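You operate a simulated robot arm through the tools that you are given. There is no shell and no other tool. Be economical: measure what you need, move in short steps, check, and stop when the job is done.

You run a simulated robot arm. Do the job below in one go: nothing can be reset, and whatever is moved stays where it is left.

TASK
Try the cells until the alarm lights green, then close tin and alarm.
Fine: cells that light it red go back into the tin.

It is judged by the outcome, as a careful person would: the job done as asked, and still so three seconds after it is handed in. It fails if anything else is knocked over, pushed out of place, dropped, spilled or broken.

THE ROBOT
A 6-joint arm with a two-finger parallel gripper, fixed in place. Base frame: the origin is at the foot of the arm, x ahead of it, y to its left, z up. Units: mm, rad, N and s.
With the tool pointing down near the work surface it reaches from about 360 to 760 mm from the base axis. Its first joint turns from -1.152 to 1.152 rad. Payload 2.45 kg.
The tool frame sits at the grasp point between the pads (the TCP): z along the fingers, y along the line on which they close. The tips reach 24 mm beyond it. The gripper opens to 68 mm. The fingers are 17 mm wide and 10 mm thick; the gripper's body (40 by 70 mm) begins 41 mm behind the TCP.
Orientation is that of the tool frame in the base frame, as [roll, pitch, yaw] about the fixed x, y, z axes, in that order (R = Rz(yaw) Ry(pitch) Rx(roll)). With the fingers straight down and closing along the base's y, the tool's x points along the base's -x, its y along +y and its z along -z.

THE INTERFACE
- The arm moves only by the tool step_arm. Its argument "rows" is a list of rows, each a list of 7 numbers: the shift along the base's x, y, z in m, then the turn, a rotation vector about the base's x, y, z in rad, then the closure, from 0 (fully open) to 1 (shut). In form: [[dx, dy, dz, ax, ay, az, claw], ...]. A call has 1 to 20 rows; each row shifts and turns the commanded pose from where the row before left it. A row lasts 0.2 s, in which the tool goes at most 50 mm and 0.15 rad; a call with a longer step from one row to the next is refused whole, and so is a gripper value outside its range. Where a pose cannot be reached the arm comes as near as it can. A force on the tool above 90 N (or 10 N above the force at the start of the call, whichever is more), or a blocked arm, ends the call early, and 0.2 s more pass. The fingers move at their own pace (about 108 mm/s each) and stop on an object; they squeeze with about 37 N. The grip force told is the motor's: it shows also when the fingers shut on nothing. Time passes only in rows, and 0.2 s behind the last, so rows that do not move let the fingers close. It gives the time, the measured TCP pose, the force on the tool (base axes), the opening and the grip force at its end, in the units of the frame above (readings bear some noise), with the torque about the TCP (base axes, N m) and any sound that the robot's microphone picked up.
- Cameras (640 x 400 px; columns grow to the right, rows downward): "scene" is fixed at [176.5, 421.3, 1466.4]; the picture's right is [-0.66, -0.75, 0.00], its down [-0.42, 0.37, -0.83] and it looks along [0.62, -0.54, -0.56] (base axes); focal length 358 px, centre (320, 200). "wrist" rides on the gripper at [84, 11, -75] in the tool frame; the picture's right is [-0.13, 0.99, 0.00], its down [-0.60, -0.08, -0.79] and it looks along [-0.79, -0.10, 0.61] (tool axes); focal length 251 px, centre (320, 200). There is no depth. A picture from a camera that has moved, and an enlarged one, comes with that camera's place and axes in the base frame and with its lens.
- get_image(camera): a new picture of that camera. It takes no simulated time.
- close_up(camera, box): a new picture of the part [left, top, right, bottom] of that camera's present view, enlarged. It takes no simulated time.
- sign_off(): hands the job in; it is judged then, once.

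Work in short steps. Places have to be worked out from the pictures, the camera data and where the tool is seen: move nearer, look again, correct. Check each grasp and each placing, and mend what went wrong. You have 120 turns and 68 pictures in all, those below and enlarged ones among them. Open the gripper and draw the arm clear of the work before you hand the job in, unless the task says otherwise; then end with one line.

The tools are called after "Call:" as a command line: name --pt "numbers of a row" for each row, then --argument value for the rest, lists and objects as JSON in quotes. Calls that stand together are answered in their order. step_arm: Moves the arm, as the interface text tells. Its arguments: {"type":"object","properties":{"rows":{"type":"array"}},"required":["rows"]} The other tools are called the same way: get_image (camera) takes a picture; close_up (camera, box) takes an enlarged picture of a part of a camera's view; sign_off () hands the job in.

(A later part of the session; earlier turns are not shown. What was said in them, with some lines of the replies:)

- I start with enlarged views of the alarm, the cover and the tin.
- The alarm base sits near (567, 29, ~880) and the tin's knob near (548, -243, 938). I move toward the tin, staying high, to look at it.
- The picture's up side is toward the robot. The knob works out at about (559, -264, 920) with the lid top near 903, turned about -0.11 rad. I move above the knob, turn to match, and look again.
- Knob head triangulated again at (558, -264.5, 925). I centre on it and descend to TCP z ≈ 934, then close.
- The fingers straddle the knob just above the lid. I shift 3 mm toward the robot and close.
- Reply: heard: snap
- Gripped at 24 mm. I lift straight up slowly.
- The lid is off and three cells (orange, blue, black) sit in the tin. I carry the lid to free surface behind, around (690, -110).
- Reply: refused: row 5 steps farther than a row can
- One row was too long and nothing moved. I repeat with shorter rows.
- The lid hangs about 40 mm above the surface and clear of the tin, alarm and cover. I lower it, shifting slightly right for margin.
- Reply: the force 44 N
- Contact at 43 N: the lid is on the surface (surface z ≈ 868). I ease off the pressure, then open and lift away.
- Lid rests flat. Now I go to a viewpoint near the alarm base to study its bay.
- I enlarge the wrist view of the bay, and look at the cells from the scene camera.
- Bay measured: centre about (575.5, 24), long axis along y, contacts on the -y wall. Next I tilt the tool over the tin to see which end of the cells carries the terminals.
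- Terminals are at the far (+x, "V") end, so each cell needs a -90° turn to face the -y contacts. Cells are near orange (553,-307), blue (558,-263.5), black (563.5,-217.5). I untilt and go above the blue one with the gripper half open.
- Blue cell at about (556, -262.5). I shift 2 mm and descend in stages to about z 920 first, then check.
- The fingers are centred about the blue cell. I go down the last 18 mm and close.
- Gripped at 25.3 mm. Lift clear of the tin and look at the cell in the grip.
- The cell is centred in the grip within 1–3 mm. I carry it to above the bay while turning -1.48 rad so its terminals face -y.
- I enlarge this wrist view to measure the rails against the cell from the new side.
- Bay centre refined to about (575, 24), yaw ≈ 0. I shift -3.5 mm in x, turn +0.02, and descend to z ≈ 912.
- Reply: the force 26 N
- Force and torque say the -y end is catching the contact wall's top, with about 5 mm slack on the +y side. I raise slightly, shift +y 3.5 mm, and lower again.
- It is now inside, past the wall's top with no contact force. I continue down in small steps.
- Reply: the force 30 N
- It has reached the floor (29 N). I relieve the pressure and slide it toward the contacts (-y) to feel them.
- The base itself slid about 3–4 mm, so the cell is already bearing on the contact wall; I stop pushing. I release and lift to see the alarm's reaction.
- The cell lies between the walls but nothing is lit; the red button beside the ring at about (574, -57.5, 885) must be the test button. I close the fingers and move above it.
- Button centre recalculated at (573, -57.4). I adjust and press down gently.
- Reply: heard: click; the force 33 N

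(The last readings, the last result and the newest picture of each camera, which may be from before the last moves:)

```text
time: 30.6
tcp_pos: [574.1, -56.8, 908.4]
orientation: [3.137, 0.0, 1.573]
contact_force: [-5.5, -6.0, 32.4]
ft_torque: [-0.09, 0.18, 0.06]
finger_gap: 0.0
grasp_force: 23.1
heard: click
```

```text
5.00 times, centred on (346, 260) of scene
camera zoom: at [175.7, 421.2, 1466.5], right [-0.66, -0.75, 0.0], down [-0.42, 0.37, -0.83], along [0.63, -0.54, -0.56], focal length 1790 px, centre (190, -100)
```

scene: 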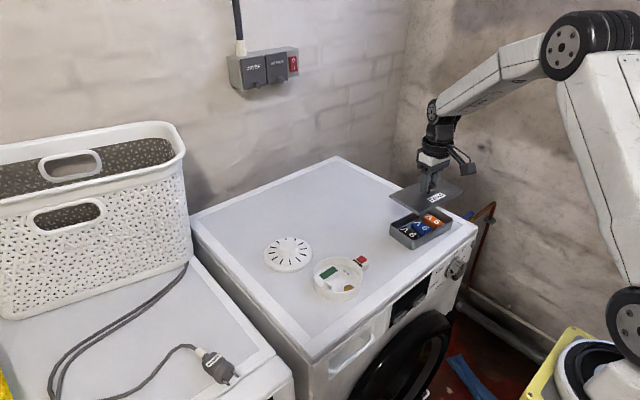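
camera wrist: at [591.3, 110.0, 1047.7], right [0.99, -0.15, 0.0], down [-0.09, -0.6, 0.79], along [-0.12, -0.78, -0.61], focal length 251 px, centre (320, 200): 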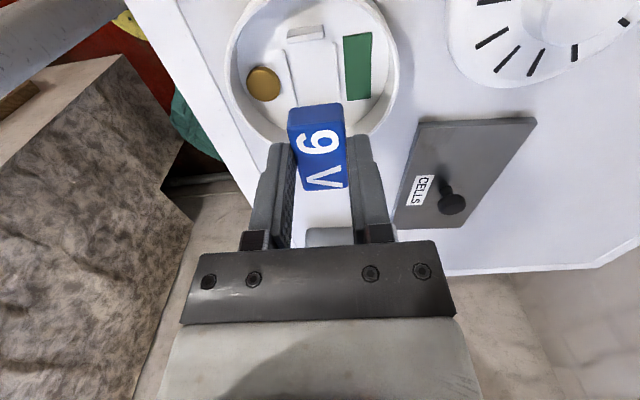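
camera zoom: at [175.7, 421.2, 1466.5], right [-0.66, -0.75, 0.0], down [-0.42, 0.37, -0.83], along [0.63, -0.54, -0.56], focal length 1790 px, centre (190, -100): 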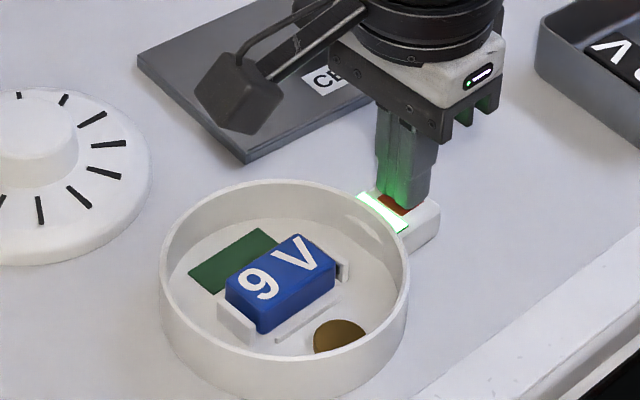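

The strip lights green with the blue cell, so it stays. I lift off the button and look at the alarm and cover.

Call:
step_arm --pt "0 0 0.02 0 0 0 1" --pt "0 0 0.04 0 0 0 1" --pt "0.0 0 0.04 0 0 0 0.5" --pt "0.0 0 0 0 0 0 0"

Call:
close_up --camera "scene" --box '[250, 220, 378, 310]'

Call:
get_image --camera "wrist"

```text
time: 31.6
tcp_pos: [569.3, -57.9, 1004.9]
orientation: [-3.14, -0.001, 1.573]
contact_force: [-0.5, 0.4, 0.3]
ft_torque: [0.03, 0.01, -0.03]
finger_gap: 68.4
grasp_force: 0.1
```

```text
4.44 times, centred on (314, 265) of scene
camera zoom: at [176.5, 421.3, 1466.4], right [-0.66, -0.75, 0.0], down [-0.42, 0.37, -0.83], along [0.62, -0.54, -0.56], focal length 1591 px, centre (347, -89)
```

zoom: 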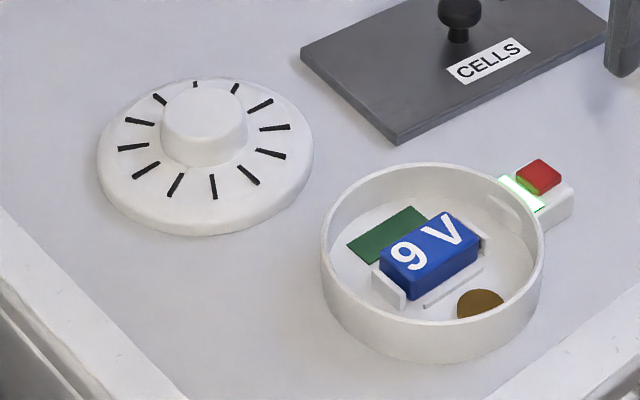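

```text
24 pictures are left
camera wrist: at [581.8, 25.8, 1080.8], right [0.99, -0.13, 0.0], down [-0.08, -0.6, 0.79], along [-0.1, -0.79, -0.61], focal length 251 px, centre (320, 200)
```

wrist: 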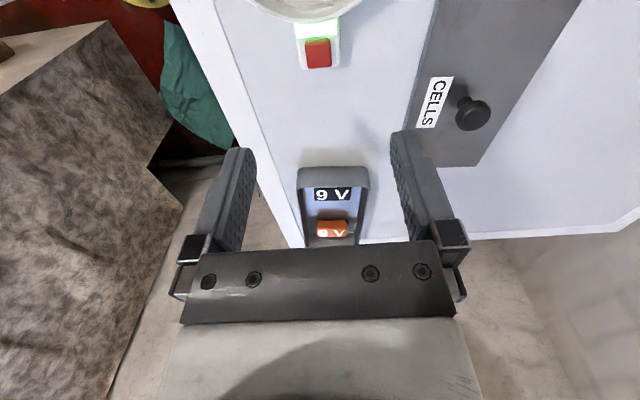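

The green light stays on. Now the cover: I move to a point above it, near (712, 60), to locate its knob.

Call:
step_arm --pt "0.028 0.023 0 0 0 0 0" --pt "0.028 0.023 0 0 0 0 0" --pt "0.028 0.023 0 0 0 0 0" --pt "0.028 0.023 0 0 0 0 0" --pt "0.028 0.023 0 0 0 0 0" --pt "0 0 0 0 0 0 0"

Call:
get_image --camera "wrist"

```text
time: 33.0
tcp_pos: [714.7, 57.0, 1004.4]
orientation: [-3.141, -0.001, 1.571]
contact_force: [0.8, 0.1, -0.1]
ft_torque: [0.03, 0.01, 0.01]
finger_gap: 67.9
grasp_force: 0.0
```

```text
23 pictures are left
camera wrist: at [727.2, 139.8, 1079.2], right [0.99, -0.13, 0.0], down [-0.08, -0.6, 0.79], along [-0.1, -0.79, -0.61], focal length 251 px, centre (320, 200)
```

wrist: 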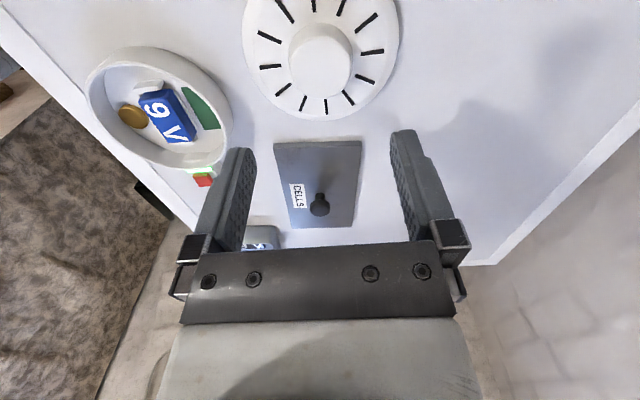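

The cover's knob is at about (718, 52.6), top near z 892, ~42 mm across. I shift and descend to check before gripping.

Call:
step_arm --pt "0.0025 -0.004 -0.03 0 0 0 0" --pt "0 0 -0.03 0 0 0 0" --pt "0 0 -0.02 0 0 0 0" --pt "0 0 0 0 0 0 0"

Call:
close_up --camera "wrist" --box '[200, 0, 440, 200]'

Call:
close_up --camera "scene" --box '[240, 200, 352, 280]'

```text
time: 34.0
tcp_pos: [716.3, 52.7, 927.0]
orientation: [3.141, 0.0, 1.57]
contact_force: [0.5, -0.5, -0.2]
ft_torque: [0.01, -0.01, 0.02]
finger_gap: 67.9
grasp_force: 0.0
```

```text
2.00 times, centred on (320, 100) of wrist
camera zoom: at [728.0, 136.6, 1001.6], right [0.99, -0.13, 0.0], down [-0.08, -0.6, 0.79], along [-0.1, -0.79, -0.61], focal length 503 px, centre (320, 400)
```

zoom: 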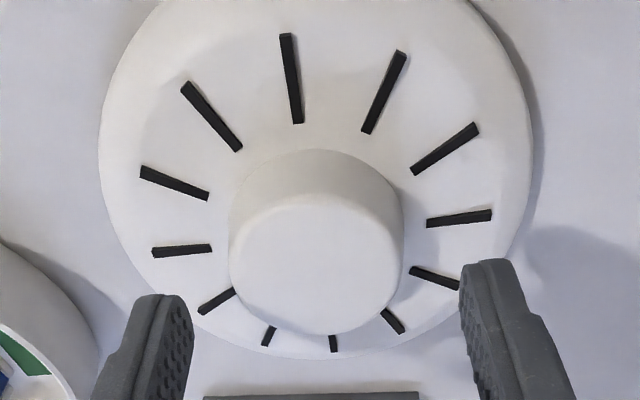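

```text
5.00 times, centred on (296, 240) of scene
camera zoom: at [176.5, 421.3, 1466.4], right [-0.66, -0.75, 0.0], down [-0.42, 0.37, -0.83], along [0.62, -0.54, -0.56], focal length 1790 px, centre (440, 0)
```

zoom: 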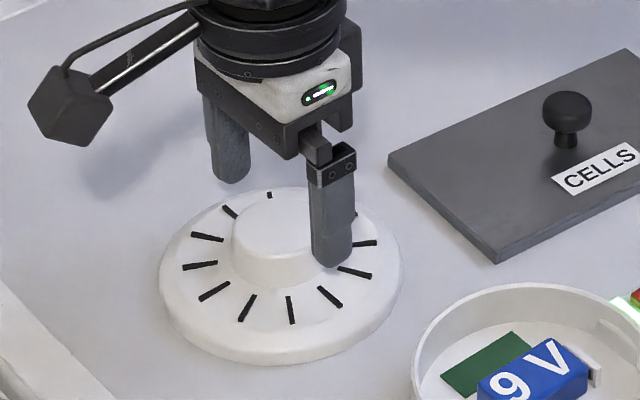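

Aligned within 2 mm. Descend to z ≈ 905 and close on the knob.

Call:
step_arm --pt "0 0.001 -0.01 0 0 0 0" --pt "0 0 -0.007 0 0 0 0" --pt "0 0 -0.004 0 0 0 0" --pt "0 0 0 0 0 0 0.3" --pt "0 0 0 0 0 0 0.6" --pt "0 0 0 0 0 0 1" --pt "0 0 0 0 0 0 1"

Call:
close_up --camera "scene" --box '[240, 200, 352, 280]'

```text
time: 35.6
tcp_pos: [715.2, 53.9, 904.7]
orientation: [-3.141, -0.001, 1.571]
contact_force: [-0.2, 0.1, 0.0]
ft_torque: [0.02, 0.07, 0.01]
finger_gap: 44.8
grasp_force: 36.8
```

```text
5.00 times, centred on (296, 240) of scene
camera zoom: at [176.5, 421.3, 1466.4], right [-0.66, -0.75, 0.0], down [-0.42, 0.37, -0.83], along [0.62, -0.54, -0.56], focal length 1790 px, centre (440, 0)
```

zoom: 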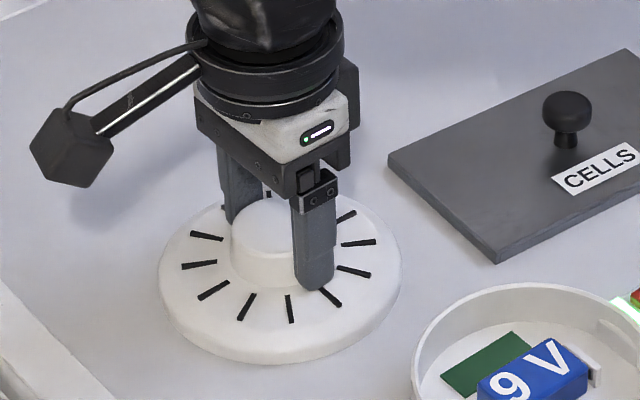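

Firm grip on the knob (44.8 mm). I lift the cover and carry it over the base, about (576, 20), hovering well above the rim.

Call:
step_arm --pt "0 0 0.02 0 0 0 1" --pt "0 0 0.04 0 0 0 1" --pt "-0.028 -0.007 0 0 0 0 1" --pt "-0.028 -0.007 0 0 0 0 1" --pt "-0.028 -0.007 0 0 0 0 1" --pt "-0.028 -0.007 0 0 0 0 1" --pt "-0.027 -0.006 0 0 0 0 1" --pt "0 0 0 0 0 0 1"

Call:
close_up --camera "scene" --box '[270, 210, 410, 310]'

Call:
close_up --camera "wrist" --box '[160, 0, 480, 200]'

```text
time: 37.4
tcp_pos: [576.1, 22.4, 965.1]
orientation: [-3.141, 0.0, 1.572]
contact_force: [0.9, -0.2, 0.4]
ft_torque: [0.0, 0.0, -0.01]
finger_gap: 44.6
grasp_force: 37.3
```

```text
4.00 times, centred on (340, 260) of scene
camera zoom: at [176.5, 421.3, 1466.4], right [-0.66, -0.75, 0.0], down [-0.42, 0.37, -0.83], along [0.62, -0.54, -0.56], focal length 1432 px, centre (240, -40)
```

zoom: 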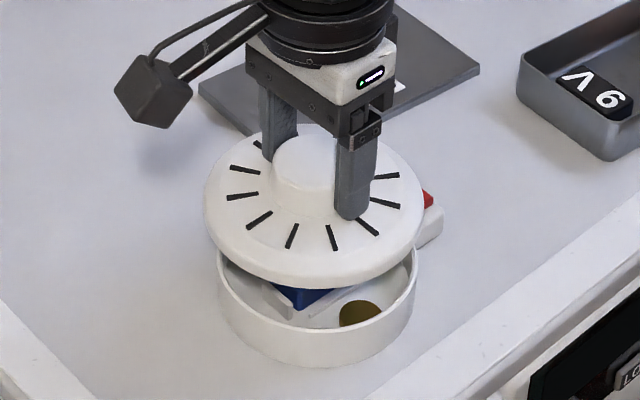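

```text
2.00 times, centred on (320, 100) of wrist
camera zoom: at [587.6, 106.4, 1040.4], right [0.99, -0.13, 0.0], down [-0.08, -0.6, 0.79], along [-0.1, -0.79, -0.61], focal length 503 px, centre (320, 400)
```

zoom: 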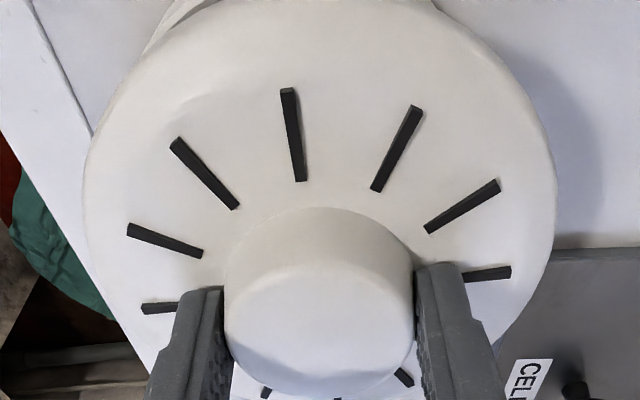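

In the scene picture the cover sits ~2.4 mm left of the ring, matching my estimate of ring centre y ≈ 19. I shift -3 mm in y, lower to just above the rim and check.

Call:
step_arm --pt "0 -0.003 -0.01 0 0 0 1" --pt "0 0 -0.012 0 0 0 1" --pt "0 0 -0.006 0 0 0 1" --pt "0 0 0 0 0 0 1"

Call:
close_up --camera "scene" --box '[290, 230, 402, 310]'

```text
time: 38.4
tcp_pos: [575.8, 17.4, 937.8]
orientation: [-3.14, 0.0, 1.572]
contact_force: [0.6, 0.1, -0.7]
ft_torque: [0.03, 0.03, -0.01]
finger_gap: 44.4
grasp_force: 37.1
```

```text
5.00 times, centred on (346, 270) of scene
camera zoom: at [176.5, 421.3, 1466.4], right [-0.66, -0.75, 0.0], down [-0.42, 0.37, -0.83], along [0.62, -0.54, -0.56], focal length 1790 px, centre (190, -150)
```

zoom: 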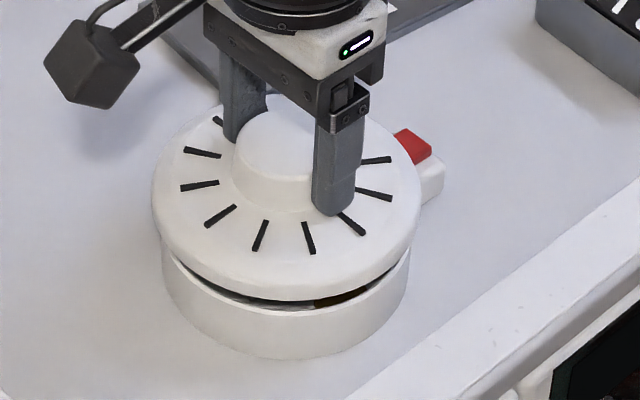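

The cover is laterally centred over the ring. I lower gently until contact.

Call:
step_arm --pt "0 0 -0.005 0 0 0 1" --pt "0 0 -0.003 0 0 0 1" --pt "0 0 -0.003 0 0 0 1" --pt "0 0 0 0 0 0 1"

Call:
close_up --camera "scene" --box '[290, 230, 402, 310]'

```text
time: 39.4
tcp_pos: [578.0, 18.5, 930.9]
orientation: [3.129, 0.001, 1.57]
contact_force: [-4.1, -1.2, 50.1]
ft_torque: [0.47, 1.81, 0.01]
finger_gap: 45.1
grasp_force: 37.1
```

```text
5.00 times, centred on (346, 270) of scene
camera zoom: at [175.5, 421.2, 1466.5], right [-0.66, -0.75, 0.0], down [-0.42, 0.37, -0.83], along [0.63, -0.54, -0.56], focal length 1790 px, centre (190, -150)
```

zoom: 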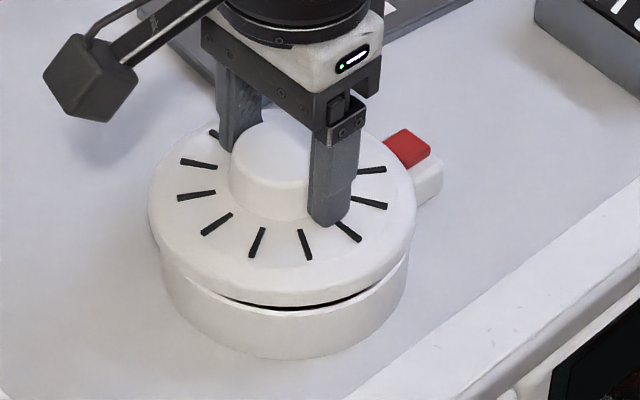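

Contact came early with a torque pointing at the robot-side edge, so the cover isn't quite aligned. I look closer before shifting.

Call:
close_up --camera "scene" --box '[315, 265, 375, 305]'

```text
10.00 times, centred on (345, 285) of scene
camera zoom: at [175.5, 421.2, 1466.5], right [-0.66, -0.75, 0.0], down [-0.42, 0.37, -0.83], along [0.63, -0.54, -0.56], focal length 3579 px, centre (70, -650)
```

zoom: 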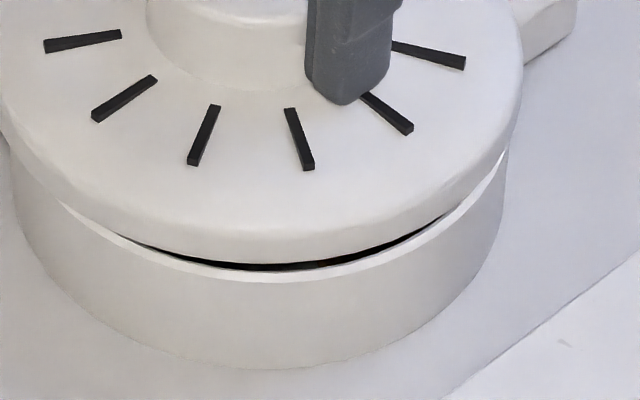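

Comparing the cover and rim offsets suggests an inner lip under the cover is resting on the robot-side rim, so it should go slightly +x. I hop up, shift +x 2 mm, and lower lightly.

Call:
step_arm --pt "0 0 0.008 0 0 0 1" --pt "0.002 -0.0005 0 0 0 0 1" --pt "0 0 -0.005 0 0 0 1" --pt "0 0 -0.003 0 0 0 1" --pt "0 0 0 0 0 0 1"

```text
time: 40.6
tcp_pos: [577.3, 17.3, 929.3]
orientation: [3.141, 0.001, 1.572]
contact_force: [-16.3, -7.2, 52.1]
ft_torque: [0.24, 2.13, 0.0]
finger_gap: 45.0
grasp_force: 36.6
```

Call:
close_up --camera "scene" --box '[310, 230, 382, 305]'

```text
5.33 times, centred on (346, 268) of scene
camera zoom: at [175.1, 421.1, 1466.6], right [-0.66, -0.75, 0.0], down [-0.42, 0.37, -0.83], along [0.63, -0.54, -0.56], focal length 1909 px, centre (181, -160)
```

zoom: 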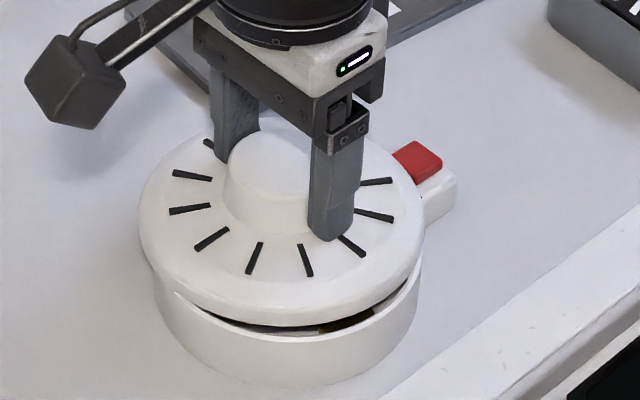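

The gap at the front grew and the cover sits left/back of the ring, so +x was the wrong way. I hop up and move -x 5 mm, then lower only to light contact.

Call:
step_arm --pt "0 0 0.009 0 0 0 1" --pt "-0.005 0 0 0 0 0 1" --pt "0 0 -0.004 0 0 0 1" --pt "0 0 -0.003 0 0 0 1" --pt "0 0 0 0 0 0 1"

Call:
close_up --camera "scene" --box '[310, 230, 382, 305]'

```text
time: 41.8
tcp_pos: [571.8, 16.9, 931.7]
orientation: [3.137, -0.002, 1.571]
contact_force: [-12.1, -3.0, 49.3]
ft_torque: [0.77, 1.26, 0.06]
finger_gap: 44.7
grasp_force: 36.5
```

```text
5.33 times, centred on (346, 268) of scene
camera zoom: at [175.2, 421.2, 1466.6], right [-0.66, -0.75, 0.0], down [-0.42, 0.37, -0.83], along [0.63, -0.54, -0.56], focal length 1909 px, centre (181, -160)
```

zoom: 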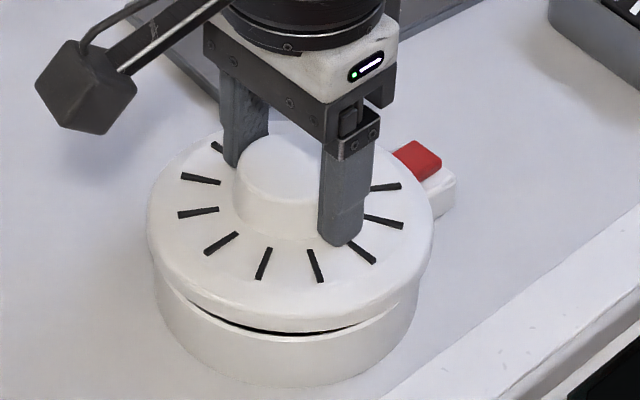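

The evidence conflicts (contact on the front side yet a visible gap there). I lift the cover well clear and tilt it to show its underside to the scene camera.

Call:
step_arm --pt "0 0 0.04 0 0 0 1" --pt "0 0 0.045 0 0 0 1" --pt "0 0 0.045 0 0 0 1" --pt "0 0 0.03 0.086 0.098 0 1" --pt "0 0 0 0.086 0.098 0 1" --pt "0 0 0 0.086 0.098 0 1" --pt "0 0 0 0.086 0.098 0 1" --pt "0 0 0 0.086 0.098 0 1" --pt "0 0 0 0.086 0.098 0 1" --pt "0 0 0 0.086 0.098 0 1" --pt "0 0 0 0.086 0.098 0 1" --pt "0 0 0 0 0 0 1"

Call:
close_up --camera "scene" --box '[240, 110, 440, 310]'

```text
time: 44.4
tcp_pos: [574.8, 17.4, 1089.0]
orientation: [-2.229, -0.608, 1.264]
contact_force: [0.5, -0.2, 0.2]
ft_torque: [-0.02, -0.03, -0.01]
finger_gap: 44.7
grasp_force: 37.2
```

```text
2.00 times, centred on (340, 210) of scene
camera zoom: at [176.5, 421.3, 1466.4], right [-0.66, -0.75, 0.0], down [-0.42, 0.37, -0.83], along [0.62, -0.54, -0.56], focal length 716 px, centre (280, 180)
```

zoom: 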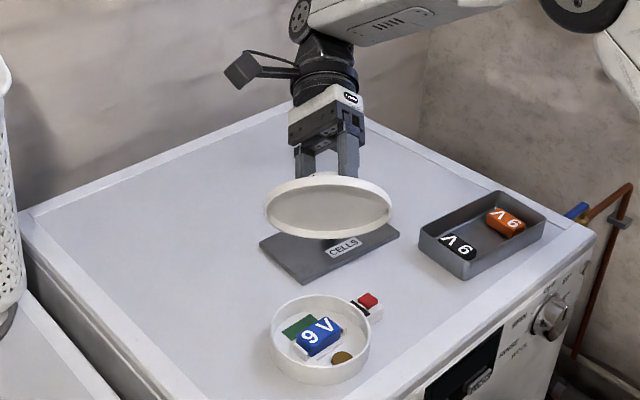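

The underside is a shallow cup with an outer skirt that fits over the ring. I zoom in to get skirt and ring dimensions and check the alarm.

Call:
close_up --camera "scene" --box '[315, 190, 445, 310]'

```text
3.33 times, centred on (380, 250) of scene
camera zoom: at [176.5, 421.3, 1466.4], right [-0.66, -0.75, 0.0], down [-0.42, 0.37, -0.83], along [0.62, -0.54, -0.56], focal length 1193 px, centre (120, 33)
```

zoom: 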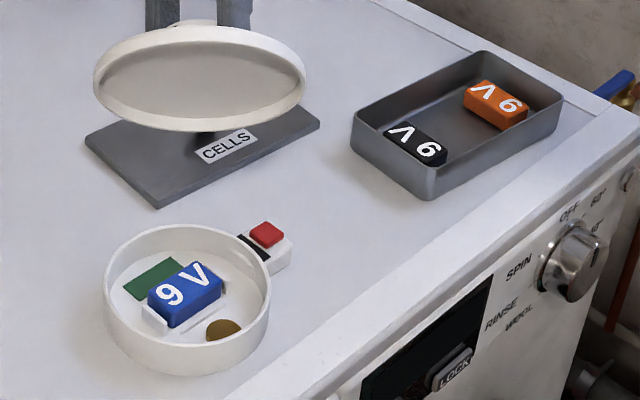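

The skirt must slip over the ring with about 1 mm clearance, and contact torque points to where the cover must go: about -1.5 mm x and +2.5 mm y from the last try. I untilt, return above the rim with that shift, and check.

Call:
step_arm --pt "0 0 0 -0.086 -0.098 0 1" --pt "0 0 0 -0.086 -0.098 0 1" --pt "0 0 0 -0.086 -0.098 0 1" --pt "0 0 0 -0.086 -0.098 0 1" --pt "0 0 0 -0.086 -0.098 0 1" --pt "0 0 0 -0.086 -0.098 0 1" --pt "0 0 0 -0.086 -0.098 0 1" --pt "0 0 0 -0.086 -0.098 0 1" --pt "-0.0015 0.0025 -0.04 0 0 0 1" --pt "0 0 -0.045 0 0 0 1" --pt "0 0 -0.04 0 0 0 1" --pt "0 0 -0.02 0 0 0 1" --pt "0 0 -0.006 0 0 0 1" --pt "0 0 0 0 0 0 1" --pt "0 0 0 0 0 0 1"

Call:
close_up --camera "scene" --box '[310, 230, 382, 305]'

```text
time: 47.6
tcp_pos: [573.4, 22.0, 937.9]
orientation: [3.141, 0.001, 1.572]
contact_force: [0.0, -0.5, -0.8]
ft_torque: [0.01, -0.02, -0.02]
finger_gap: 44.0
grasp_force: 37.0
```

```text
5.33 times, centred on (346, 268) of scene
camera zoom: at [176.5, 421.3, 1466.4], right [-0.66, -0.75, 0.0], down [-0.42, 0.37, -0.83], along [0.62, -0.54, -0.56], focal length 1909 px, centre (181, -160)
```

zoom: 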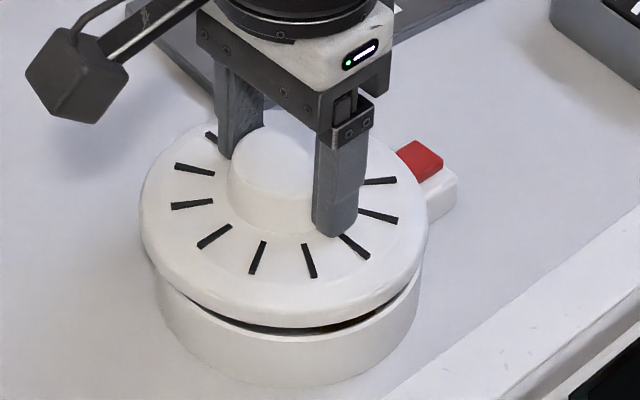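

With no load the cover is about 2 mm left and a little behind the ring, which combines to roughly -3.4 mm in x. I shift that and lower gently.

Call:
step_arm --pt "-0.0034 0 0 0 0 0 1" --pt "0 0 -0.004 0 0 0 1" --pt "0 0 -0.003 0 0 0 1" --pt "0 0 -0.002 0 0 0 1" --pt "0 0 0 0 0 0 1"

```text
time: 48.8
tcp_pos: [569.9, 19.2, 931.0]
orientation: [3.139, 0.001, 1.571]
contact_force: [-6.7, 1.6, 42.5]
ft_torque: [0.95, 2.55, 0.03]
finger_gap: 44.3
grasp_force: 37.0
```

Contact is now a single point at the skirt's radius in direction (-0.93, +0.36), so it's nearly aligned. I hop and shift a further (-1.7, +0.7) mm.

Call:
step_arm --pt "0 0 0.006 0 0 0 1" --pt "-0.0017 0.0007 0 0 0 0 1" --pt "0 0 -0.004 0 0 0 1" --pt "0 0 -0.002 0 0 0 1" --pt "0 0 0 0 0 0 1"

```text
time: 50.0
tcp_pos: [565.8, 19.7, 927.0]
orientation: [3.142, -0.001, 1.571]
contact_force: [-6.7, 0.4, 15.8]
ft_torque: [-0.76, 0.22, -0.19]
finger_gap: 44.2
grasp_force: 37.2
```

The force dropped and contact moved to the -y side. I hop slightly and shift -y 1.2 mm.

Call:
step_arm --pt "0 0 0.003 0 0 0 1" --pt "0 -0.0012 0 0 0 0 1" --pt "0 0 -0.003 0 0 0 1" --pt "0 0 -0.002 0 0 0 1" --pt "0 0 0 0 0 0 1"

Call:
close_up --camera "scene" --box '[310, 230, 382, 305]'

```text
time: 51.2
tcp_pos: [567.7, 18.4, 927.3]
orientation: [3.14, 0.001, 1.572]
contact_force: [-5.4, 2.1, 15.0]
ft_torque: [-0.68, 0.33, -0.24]
finger_gap: 44.3
grasp_force: 36.8
```

```text
5.33 times, centred on (346, 268) of scene
camera zoom: at [176.0, 421.4, 1466.4], right [-0.66, -0.75, 0.0], down [-0.42, 0.37, -0.83], along [0.62, -0.54, -0.56], focal length 1909 px, centre (181, -160)
```

zoom: 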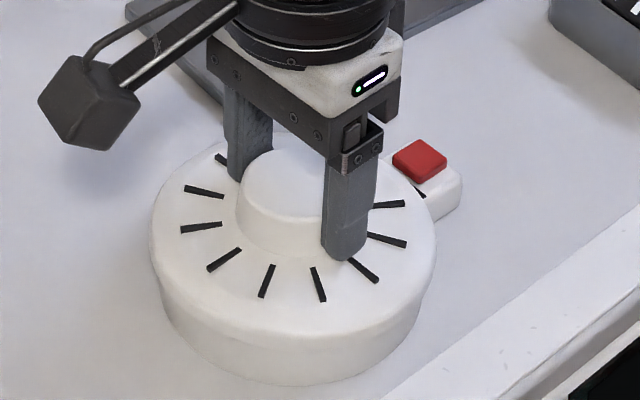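

The skirt now encloses the ring on the visible side, with edges concentric. I press down a little further to seat it.

Call:
step_arm --pt "0 0 -0.002 0 0 0 1" --pt "0 0 -0.002 0 0 0 1" --pt "0 0 0 0 0 0 1"

```text
time: 52.0
tcp_pos: [569.6, 20.0, 925.5]
orientation: [3.133, -0.002, 1.573]
contact_force: [-10.4, 12.5, 52.4]
ft_torque: [0.16, 1.21, -0.01]
finger_gap: 44.2
grasp_force: 37.0
heard: snap
```

A snap was heard: the cover likely seated. I relieve the load, release, lift, and look.

Call:
step_arm --pt "0 0 0.004 0 0 0 1" --pt "0 0 0 0 0 0 0.5" --pt "0 0 0 0 0 0 0" --pt "0 0 0 0 0 0 0" --pt "0 0 0.03 0 0 0 0" --pt "0 0 0.045 0 0 0 0" --pt "0 0 0.045 0 0 0 0" --pt "0 0 0 0 0 0 0"

Call:
close_up --camera "scene" --box '[300, 225, 390, 305]'

```text
time: 53.8
tcp_pos: [568.1, 20.3, 1049.1]
orientation: [-3.141, 0.001, 1.573]
contact_force: [0.1, -0.5, 0.8]
ft_torque: [0.0, -0.04, 0.0]
finger_gap: 68.3
grasp_force: 0.0
```

```text
5.00 times, centred on (345, 265) of scene
camera zoom: at [176.5, 421.3, 1466.4], right [-0.66, -0.75, 0.0], down [-0.42, 0.37, -0.83], along [0.62, -0.54, -0.56], focal length 1790 px, centre (195, -125)
```

zoom: 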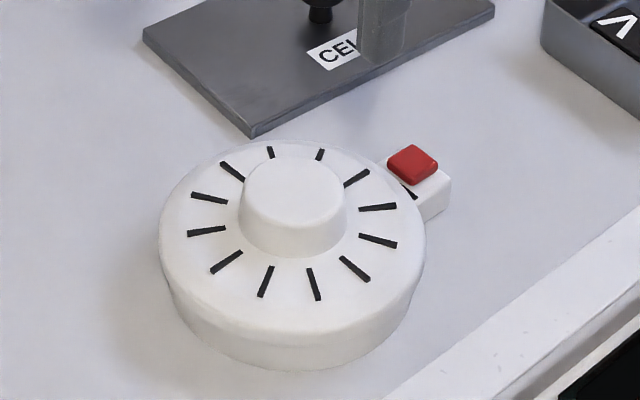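

The cover sits flat on the base. Now the lid: summing my moves puts its knob at +126.1, -135.8 mm from here; I go there, turning back +1.46 rad.

Call:
step_arm --pt "0.01261 -0.01358 0 0 0 0.146 0" --pt "0.01261 -0.01358 0 0 0 0.146 0" --pt "0.01261 -0.01358 0 0 0 0.146 0" --pt "0.01261 -0.01358 0 0 0 0.146 0" --pt "0.01261 -0.01358 0 0 0 0.146 0" --pt "0.01261 -0.01358 0 0 0 0.146 0" --pt "0.01261 -0.01358 0 0 0 0.146 0" --pt "0.01261 -0.01358 0 0 0 0.146 0" --pt "0.01261 -0.01358 0 0 0 0.146 0" --pt "0.01261 -0.01358 0 0 0 0.146 0" --pt "0 0 -0.045 0 0 0 0" --pt "0 0 -0.045 0 0 0 0" --pt "0 0 -0.02 0 0 0 0" --pt "0 0 0 0 0 0 0"

Call:
close_up --camera "wrist" --box '[200, 50, 440, 200]'

```text
time: 56.8
tcp_pos: [692.4, -117.4, 935.9]
orientation: [-3.141, -0.001, 3.033]
contact_force: [0.7, 0.3, 0.2]
ft_torque: [-0.02, 0.01, 0.01]
finger_gap: 68.2
grasp_force: 0.1
```

```text
2.67 times, centred on (320, 125) of wrist
camera zoom: at [610.8, -97.0, 1011.5], right [0.24, 0.97, 0.0], down [0.59, -0.14, 0.79], along [0.77, -0.19, -0.61], focal length 670 px, centre (320, 400)
```

zoom: 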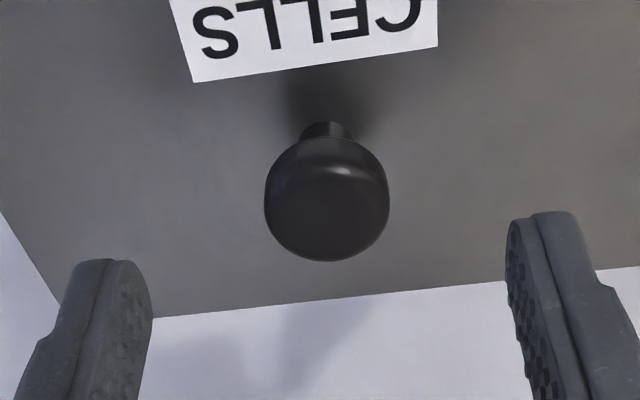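

Knob is centred between the fingers. I descend to z ≈ 903 and grip, then lift.

Call:
step_arm --pt "0 0 -0.015 0 0 0 0" --pt "0 0 -0.013 0 0 0 0" --pt "0 0 -0.0045 0 0 0 0" --pt "0 0 0 0 0 0 0" --pt "0 0 0 0 0 0 0.5" --pt "0 0 0 0 0 0 1" --pt "0 0 0 0 0 0 1"

```text
time: 58.4
tcp_pos: [692.1, -115.9, 902.5]
orientation: [3.141, 0.0, 3.031]
contact_force: [-0.2, -0.5, -0.6]
ft_torque: [0.05, 0.0, -0.01]
finger_gap: 24.1
grasp_force: 36.6
```

Gripped. I lift and carry the lid back by (-135, -145) mm, hovering about 20 mm above the tin.

Call:
step_arm --pt "0 0 0.02 0 0 0 1" --pt "0 0 0.04 0 0 0 1" --pt "0 0 0.035 0 0 0 1" --pt "-0.027 -0.029 0 0 0 0 1" --pt "-0.027 -0.029 0 0 0 0 1" --pt "-0.027 -0.029 0 0 0 0 1" --pt "-0.027 -0.029 0 0 0 0 1" --pt "-0.027 -0.029 0 0 0 0 1" --pt "0 0 -0.03 0 0 0 1" --pt "0 0 -0.015 0 0 0 1" --pt "0 0 0 0 0 0 1"

Call:
close_up --camera "scene" --box '[370, 170, 490, 255]'

```text
time: 60.8
tcp_pos: [558.2, -263.1, 952.9]
orientation: [-3.14, 0.001, 3.035]
contact_force: [-0.8, -0.7, -0.7]
ft_torque: [0.02, 0.02, 0.01]
finger_gap: 24.2
grasp_force: 37.1
```

```text
4.71 times, centred on (430, 212) of scene
camera zoom: at [176.5, 421.3, 1466.4], right [-0.66, -0.75, 0.0], down [-0.42, 0.37, -0.83], along [0.62, -0.54, -0.56], focal length 1684 px, centre (-198, 141)
```

zoom: 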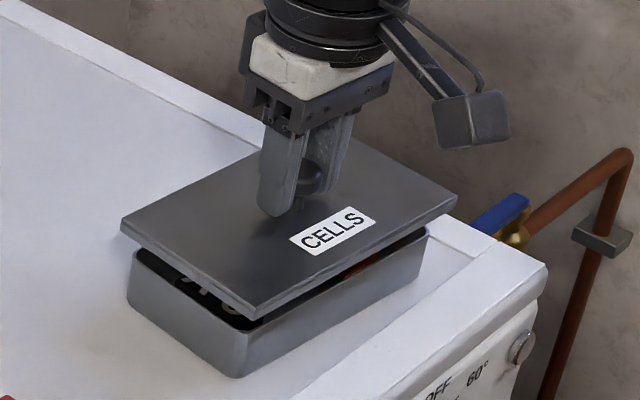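

Well aligned above the tin. I lower to the original height (933) and feel for contact.

Call:
step_arm --pt "0 0 -0.01 0 0 0 1" --pt "0 0 -0.006 0 0 0 1" --pt "0 0 -0.003 0 0 0 1" --pt "0 0 -0.002 0 0 0 1" --pt "0 0 0 0 0 0 1"

Call:
close_up --camera "scene" --box '[370, 170, 490, 255]'

```text
time: 62.0
tcp_pos: [558.7, -262.8, 931.5]
orientation: [-3.139, 0.0, 3.034]
contact_force: [0.7, -0.3, -0.9]
ft_torque: [-0.04, -0.04, -0.01]
finger_gap: 24.2
grasp_force: 37.3
```

```text
4.71 times, centred on (430, 212) of scene
camera zoom: at [176.5, 421.3, 1466.4], right [-0.66, -0.75, 0.0], down [-0.42, 0.37, -0.83], along [0.62, -0.54, -0.56], focal length 1684 px, centre (-198, 141)
```

zoom: 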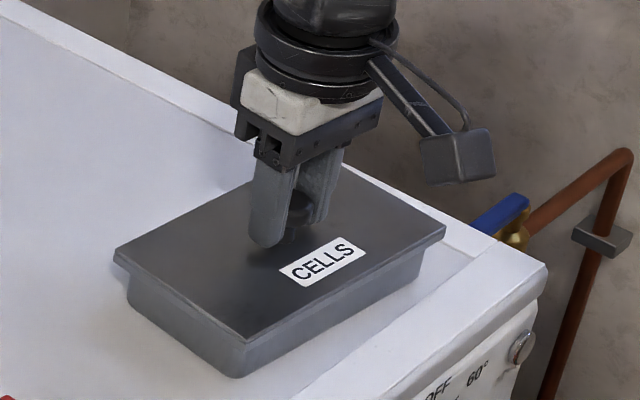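

Nearly down, no contact yet. A few millimetres more.

Call:
step_arm --pt "0 0 -0.002 0 0 0 1" --pt "0 0 -0.001 0 0 0 1" --pt "0 0 0 0 0 0 1"

```text
time: 62.8
tcp_pos: [558.4, -263.1, 930.4]
orientation: [-3.139, 0.002, 3.033]
contact_force: [4.7, -5.3, 8.3]
ft_torque: [0.0, 0.21, 0.01]
finger_gap: 23.9
grasp_force: 36.5
heard: snap
```

A snap, so the lid has seated. I open, lift clear, and check.

Call:
step_arm --pt "0 0 0.001 0 0 0 1" --pt "0 0 0 0 0 0 0.5" --pt "0 0 0 0 0 0 0" --pt "0 0 0 0 0 0 0" --pt "0 0 0.03 0 0 0 0" --pt "0 0 0.045 0 0 0 0" --pt "0 0 0.045 0 0 0 0" --pt "0 0 0 0 0 0 0"

Call:
close_up --camera "scene" --box '[290, 180, 490, 305]'

```text
time: 64.6
tcp_pos: [557.3, -261.1, 1049.4]
orientation: [-3.141, 0.0, 3.034]
contact_force: [0.0, -0.6, 0.1]
ft_torque: [0.03, 0.01, 0.02]
finger_gap: 68.1
grasp_force: 0.1
```

```text
3.20 times, centred on (390, 242) of scene
camera zoom: at [176.5, 421.3, 1466.4], right [-0.66, -0.75, 0.0], down [-0.42, 0.37, -0.83], along [0.62, -0.54, -0.56], focal length 1145 px, centre (96, 64)
```

zoom: 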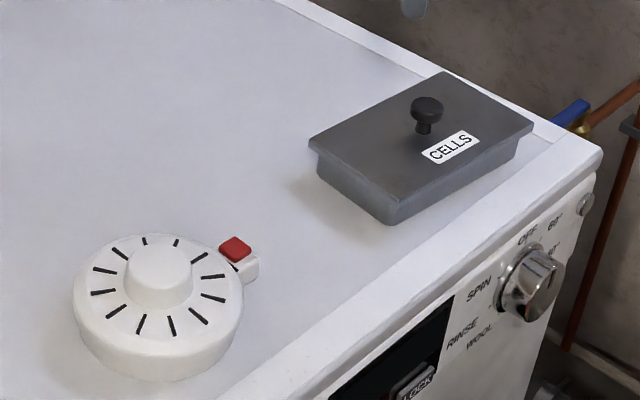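

Both closed. As a last check that the cell still makes contact after the fitting, I'll press the test button once more, now at about (575, -60); first move above it with fingers shut.

Call:
step_arm --pt "0.0035 0.04 0 0 0 0 0.5" --pt "0.0035 0.04 0 0 0 0 1" --pt "0.0035 0.04 0 0 0 0 1" --pt "0.0035 0.04 0 0 0 0 1" --pt "0.0035 0.042 0 0 0 0 1" --pt "0 0 -0.045 0 0 0 1" --pt "0 0 -0.045 0 0 0 1" --pt "0 0 -0.025 0 0 0 1" --pt "0 0 0 0 0 0 1"

Call:
close_up --camera "wrist" --box '[200, 50, 440, 200]'

```text
time: 66.6
tcp_pos: [576.5, -60.7, 934.6]
orientation: [-3.14, -0.001, 3.032]
contact_force: [0.3, 0.6, -0.3]
ft_torque: [-0.02, -0.02, 0.02]
finger_gap: 0.0
grasp_force: 23.9
```

```text
2.67 times, centred on (320, 125) of wrist
camera zoom: at [495.9, -40.2, 1010.3], right [0.24, 0.97, 0.0], down [0.59, -0.14, 0.79], along [0.77, -0.19, -0.61], focal length 670 px, centre (320, 400)
```

zoom: 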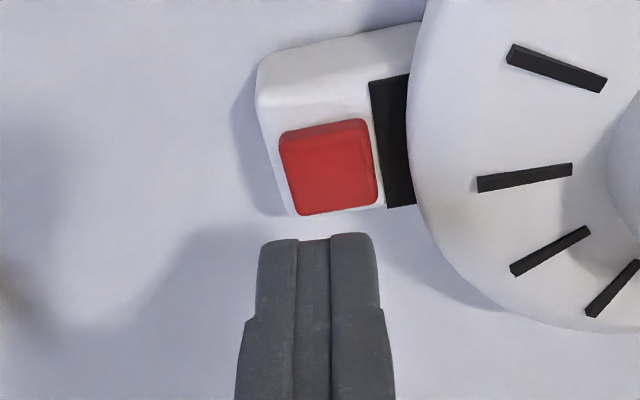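

Button at about (576, -57.5). I shift +2 mm in y and press gently.

Call:
step_arm --pt "0 0.002 -0.015 0 0 0 1" --pt "0 0 -0.006 0 0 0 1" --pt "0 0 -0.003 0 0 0 1" --pt "0 0 -0.003 0 0 0 1" --pt "0 0 0 0 0 0 1"

Call:
close_up --camera "scene" --box '[300, 225, 400, 305]'

```text
time: 67.8
tcp_pos: [576.1, -60.0, 908.8]
orientation: [-3.141, 0.003, 3.033]
contact_force: [-3.6, 6.2, 16.3]
ft_torque: [0.14, 0.09, -0.01]
finger_gap: 0.0
grasp_force: 23.8
heard: click
```

```text
5.00 times, centred on (350, 265) of scene
camera zoom: at [176.1, 421.5, 1466.4], right [-0.66, -0.75, 0.0], down [-0.42, 0.37, -0.83], along [0.62, -0.54, -0.56], focal length 1790 px, centre (170, -125)
```

zoom: 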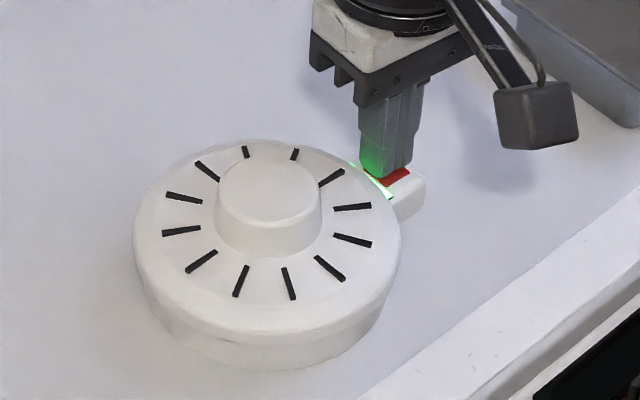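

Green again with the cover on. I lift straight up, open, and withdraw the arm.

Call:
step_arm --pt "0 0 0.02 0 0 0 1" --pt "0 0 0.04 0 0 0 1" --pt "0 0 0.045 0 0 0 0.5" --pt "0 0 0.045 0 0 0 0" --pt "-0.02 0 0.04 0 0 0 0" --pt "-0.02 0 0.03 0 0 0 0" --pt "0 0 0 0 0 0 0"

Call:
get_image --camera "scene"

```text
time: 69.4
tcp_pos: [533.4, -58.9, 1131.2]
orientation: [-3.141, -0.003, 3.031]
contact_force: [0.1, -0.5, -0.1]
ft_torque: [0.03, 0.03, -0.04]
finger_gap: 68.0
grasp_force: 0.0
```

```text
1 pictures are left
```

scene: 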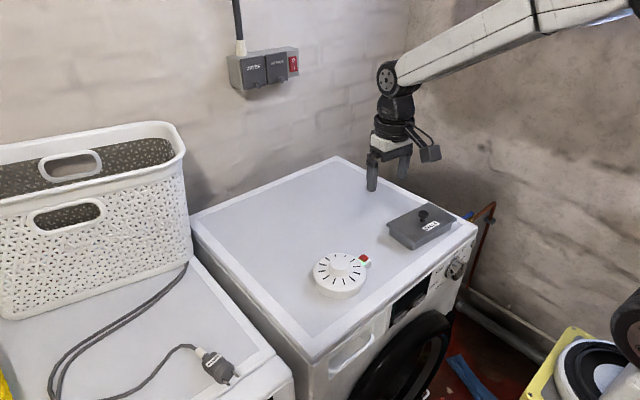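

The alarm and tin are both closed, the arm is clear with the gripper open, and nothing else has been disturbed. I hand the job in.

Call:
sign_off

```text
The job is handed in.
```

The blue cell lit the alarm green on the first try (and again with the cover on), no cell lit it red, and alarm and tin are both closed; the alarm base ended up a few millimetres from where it started.
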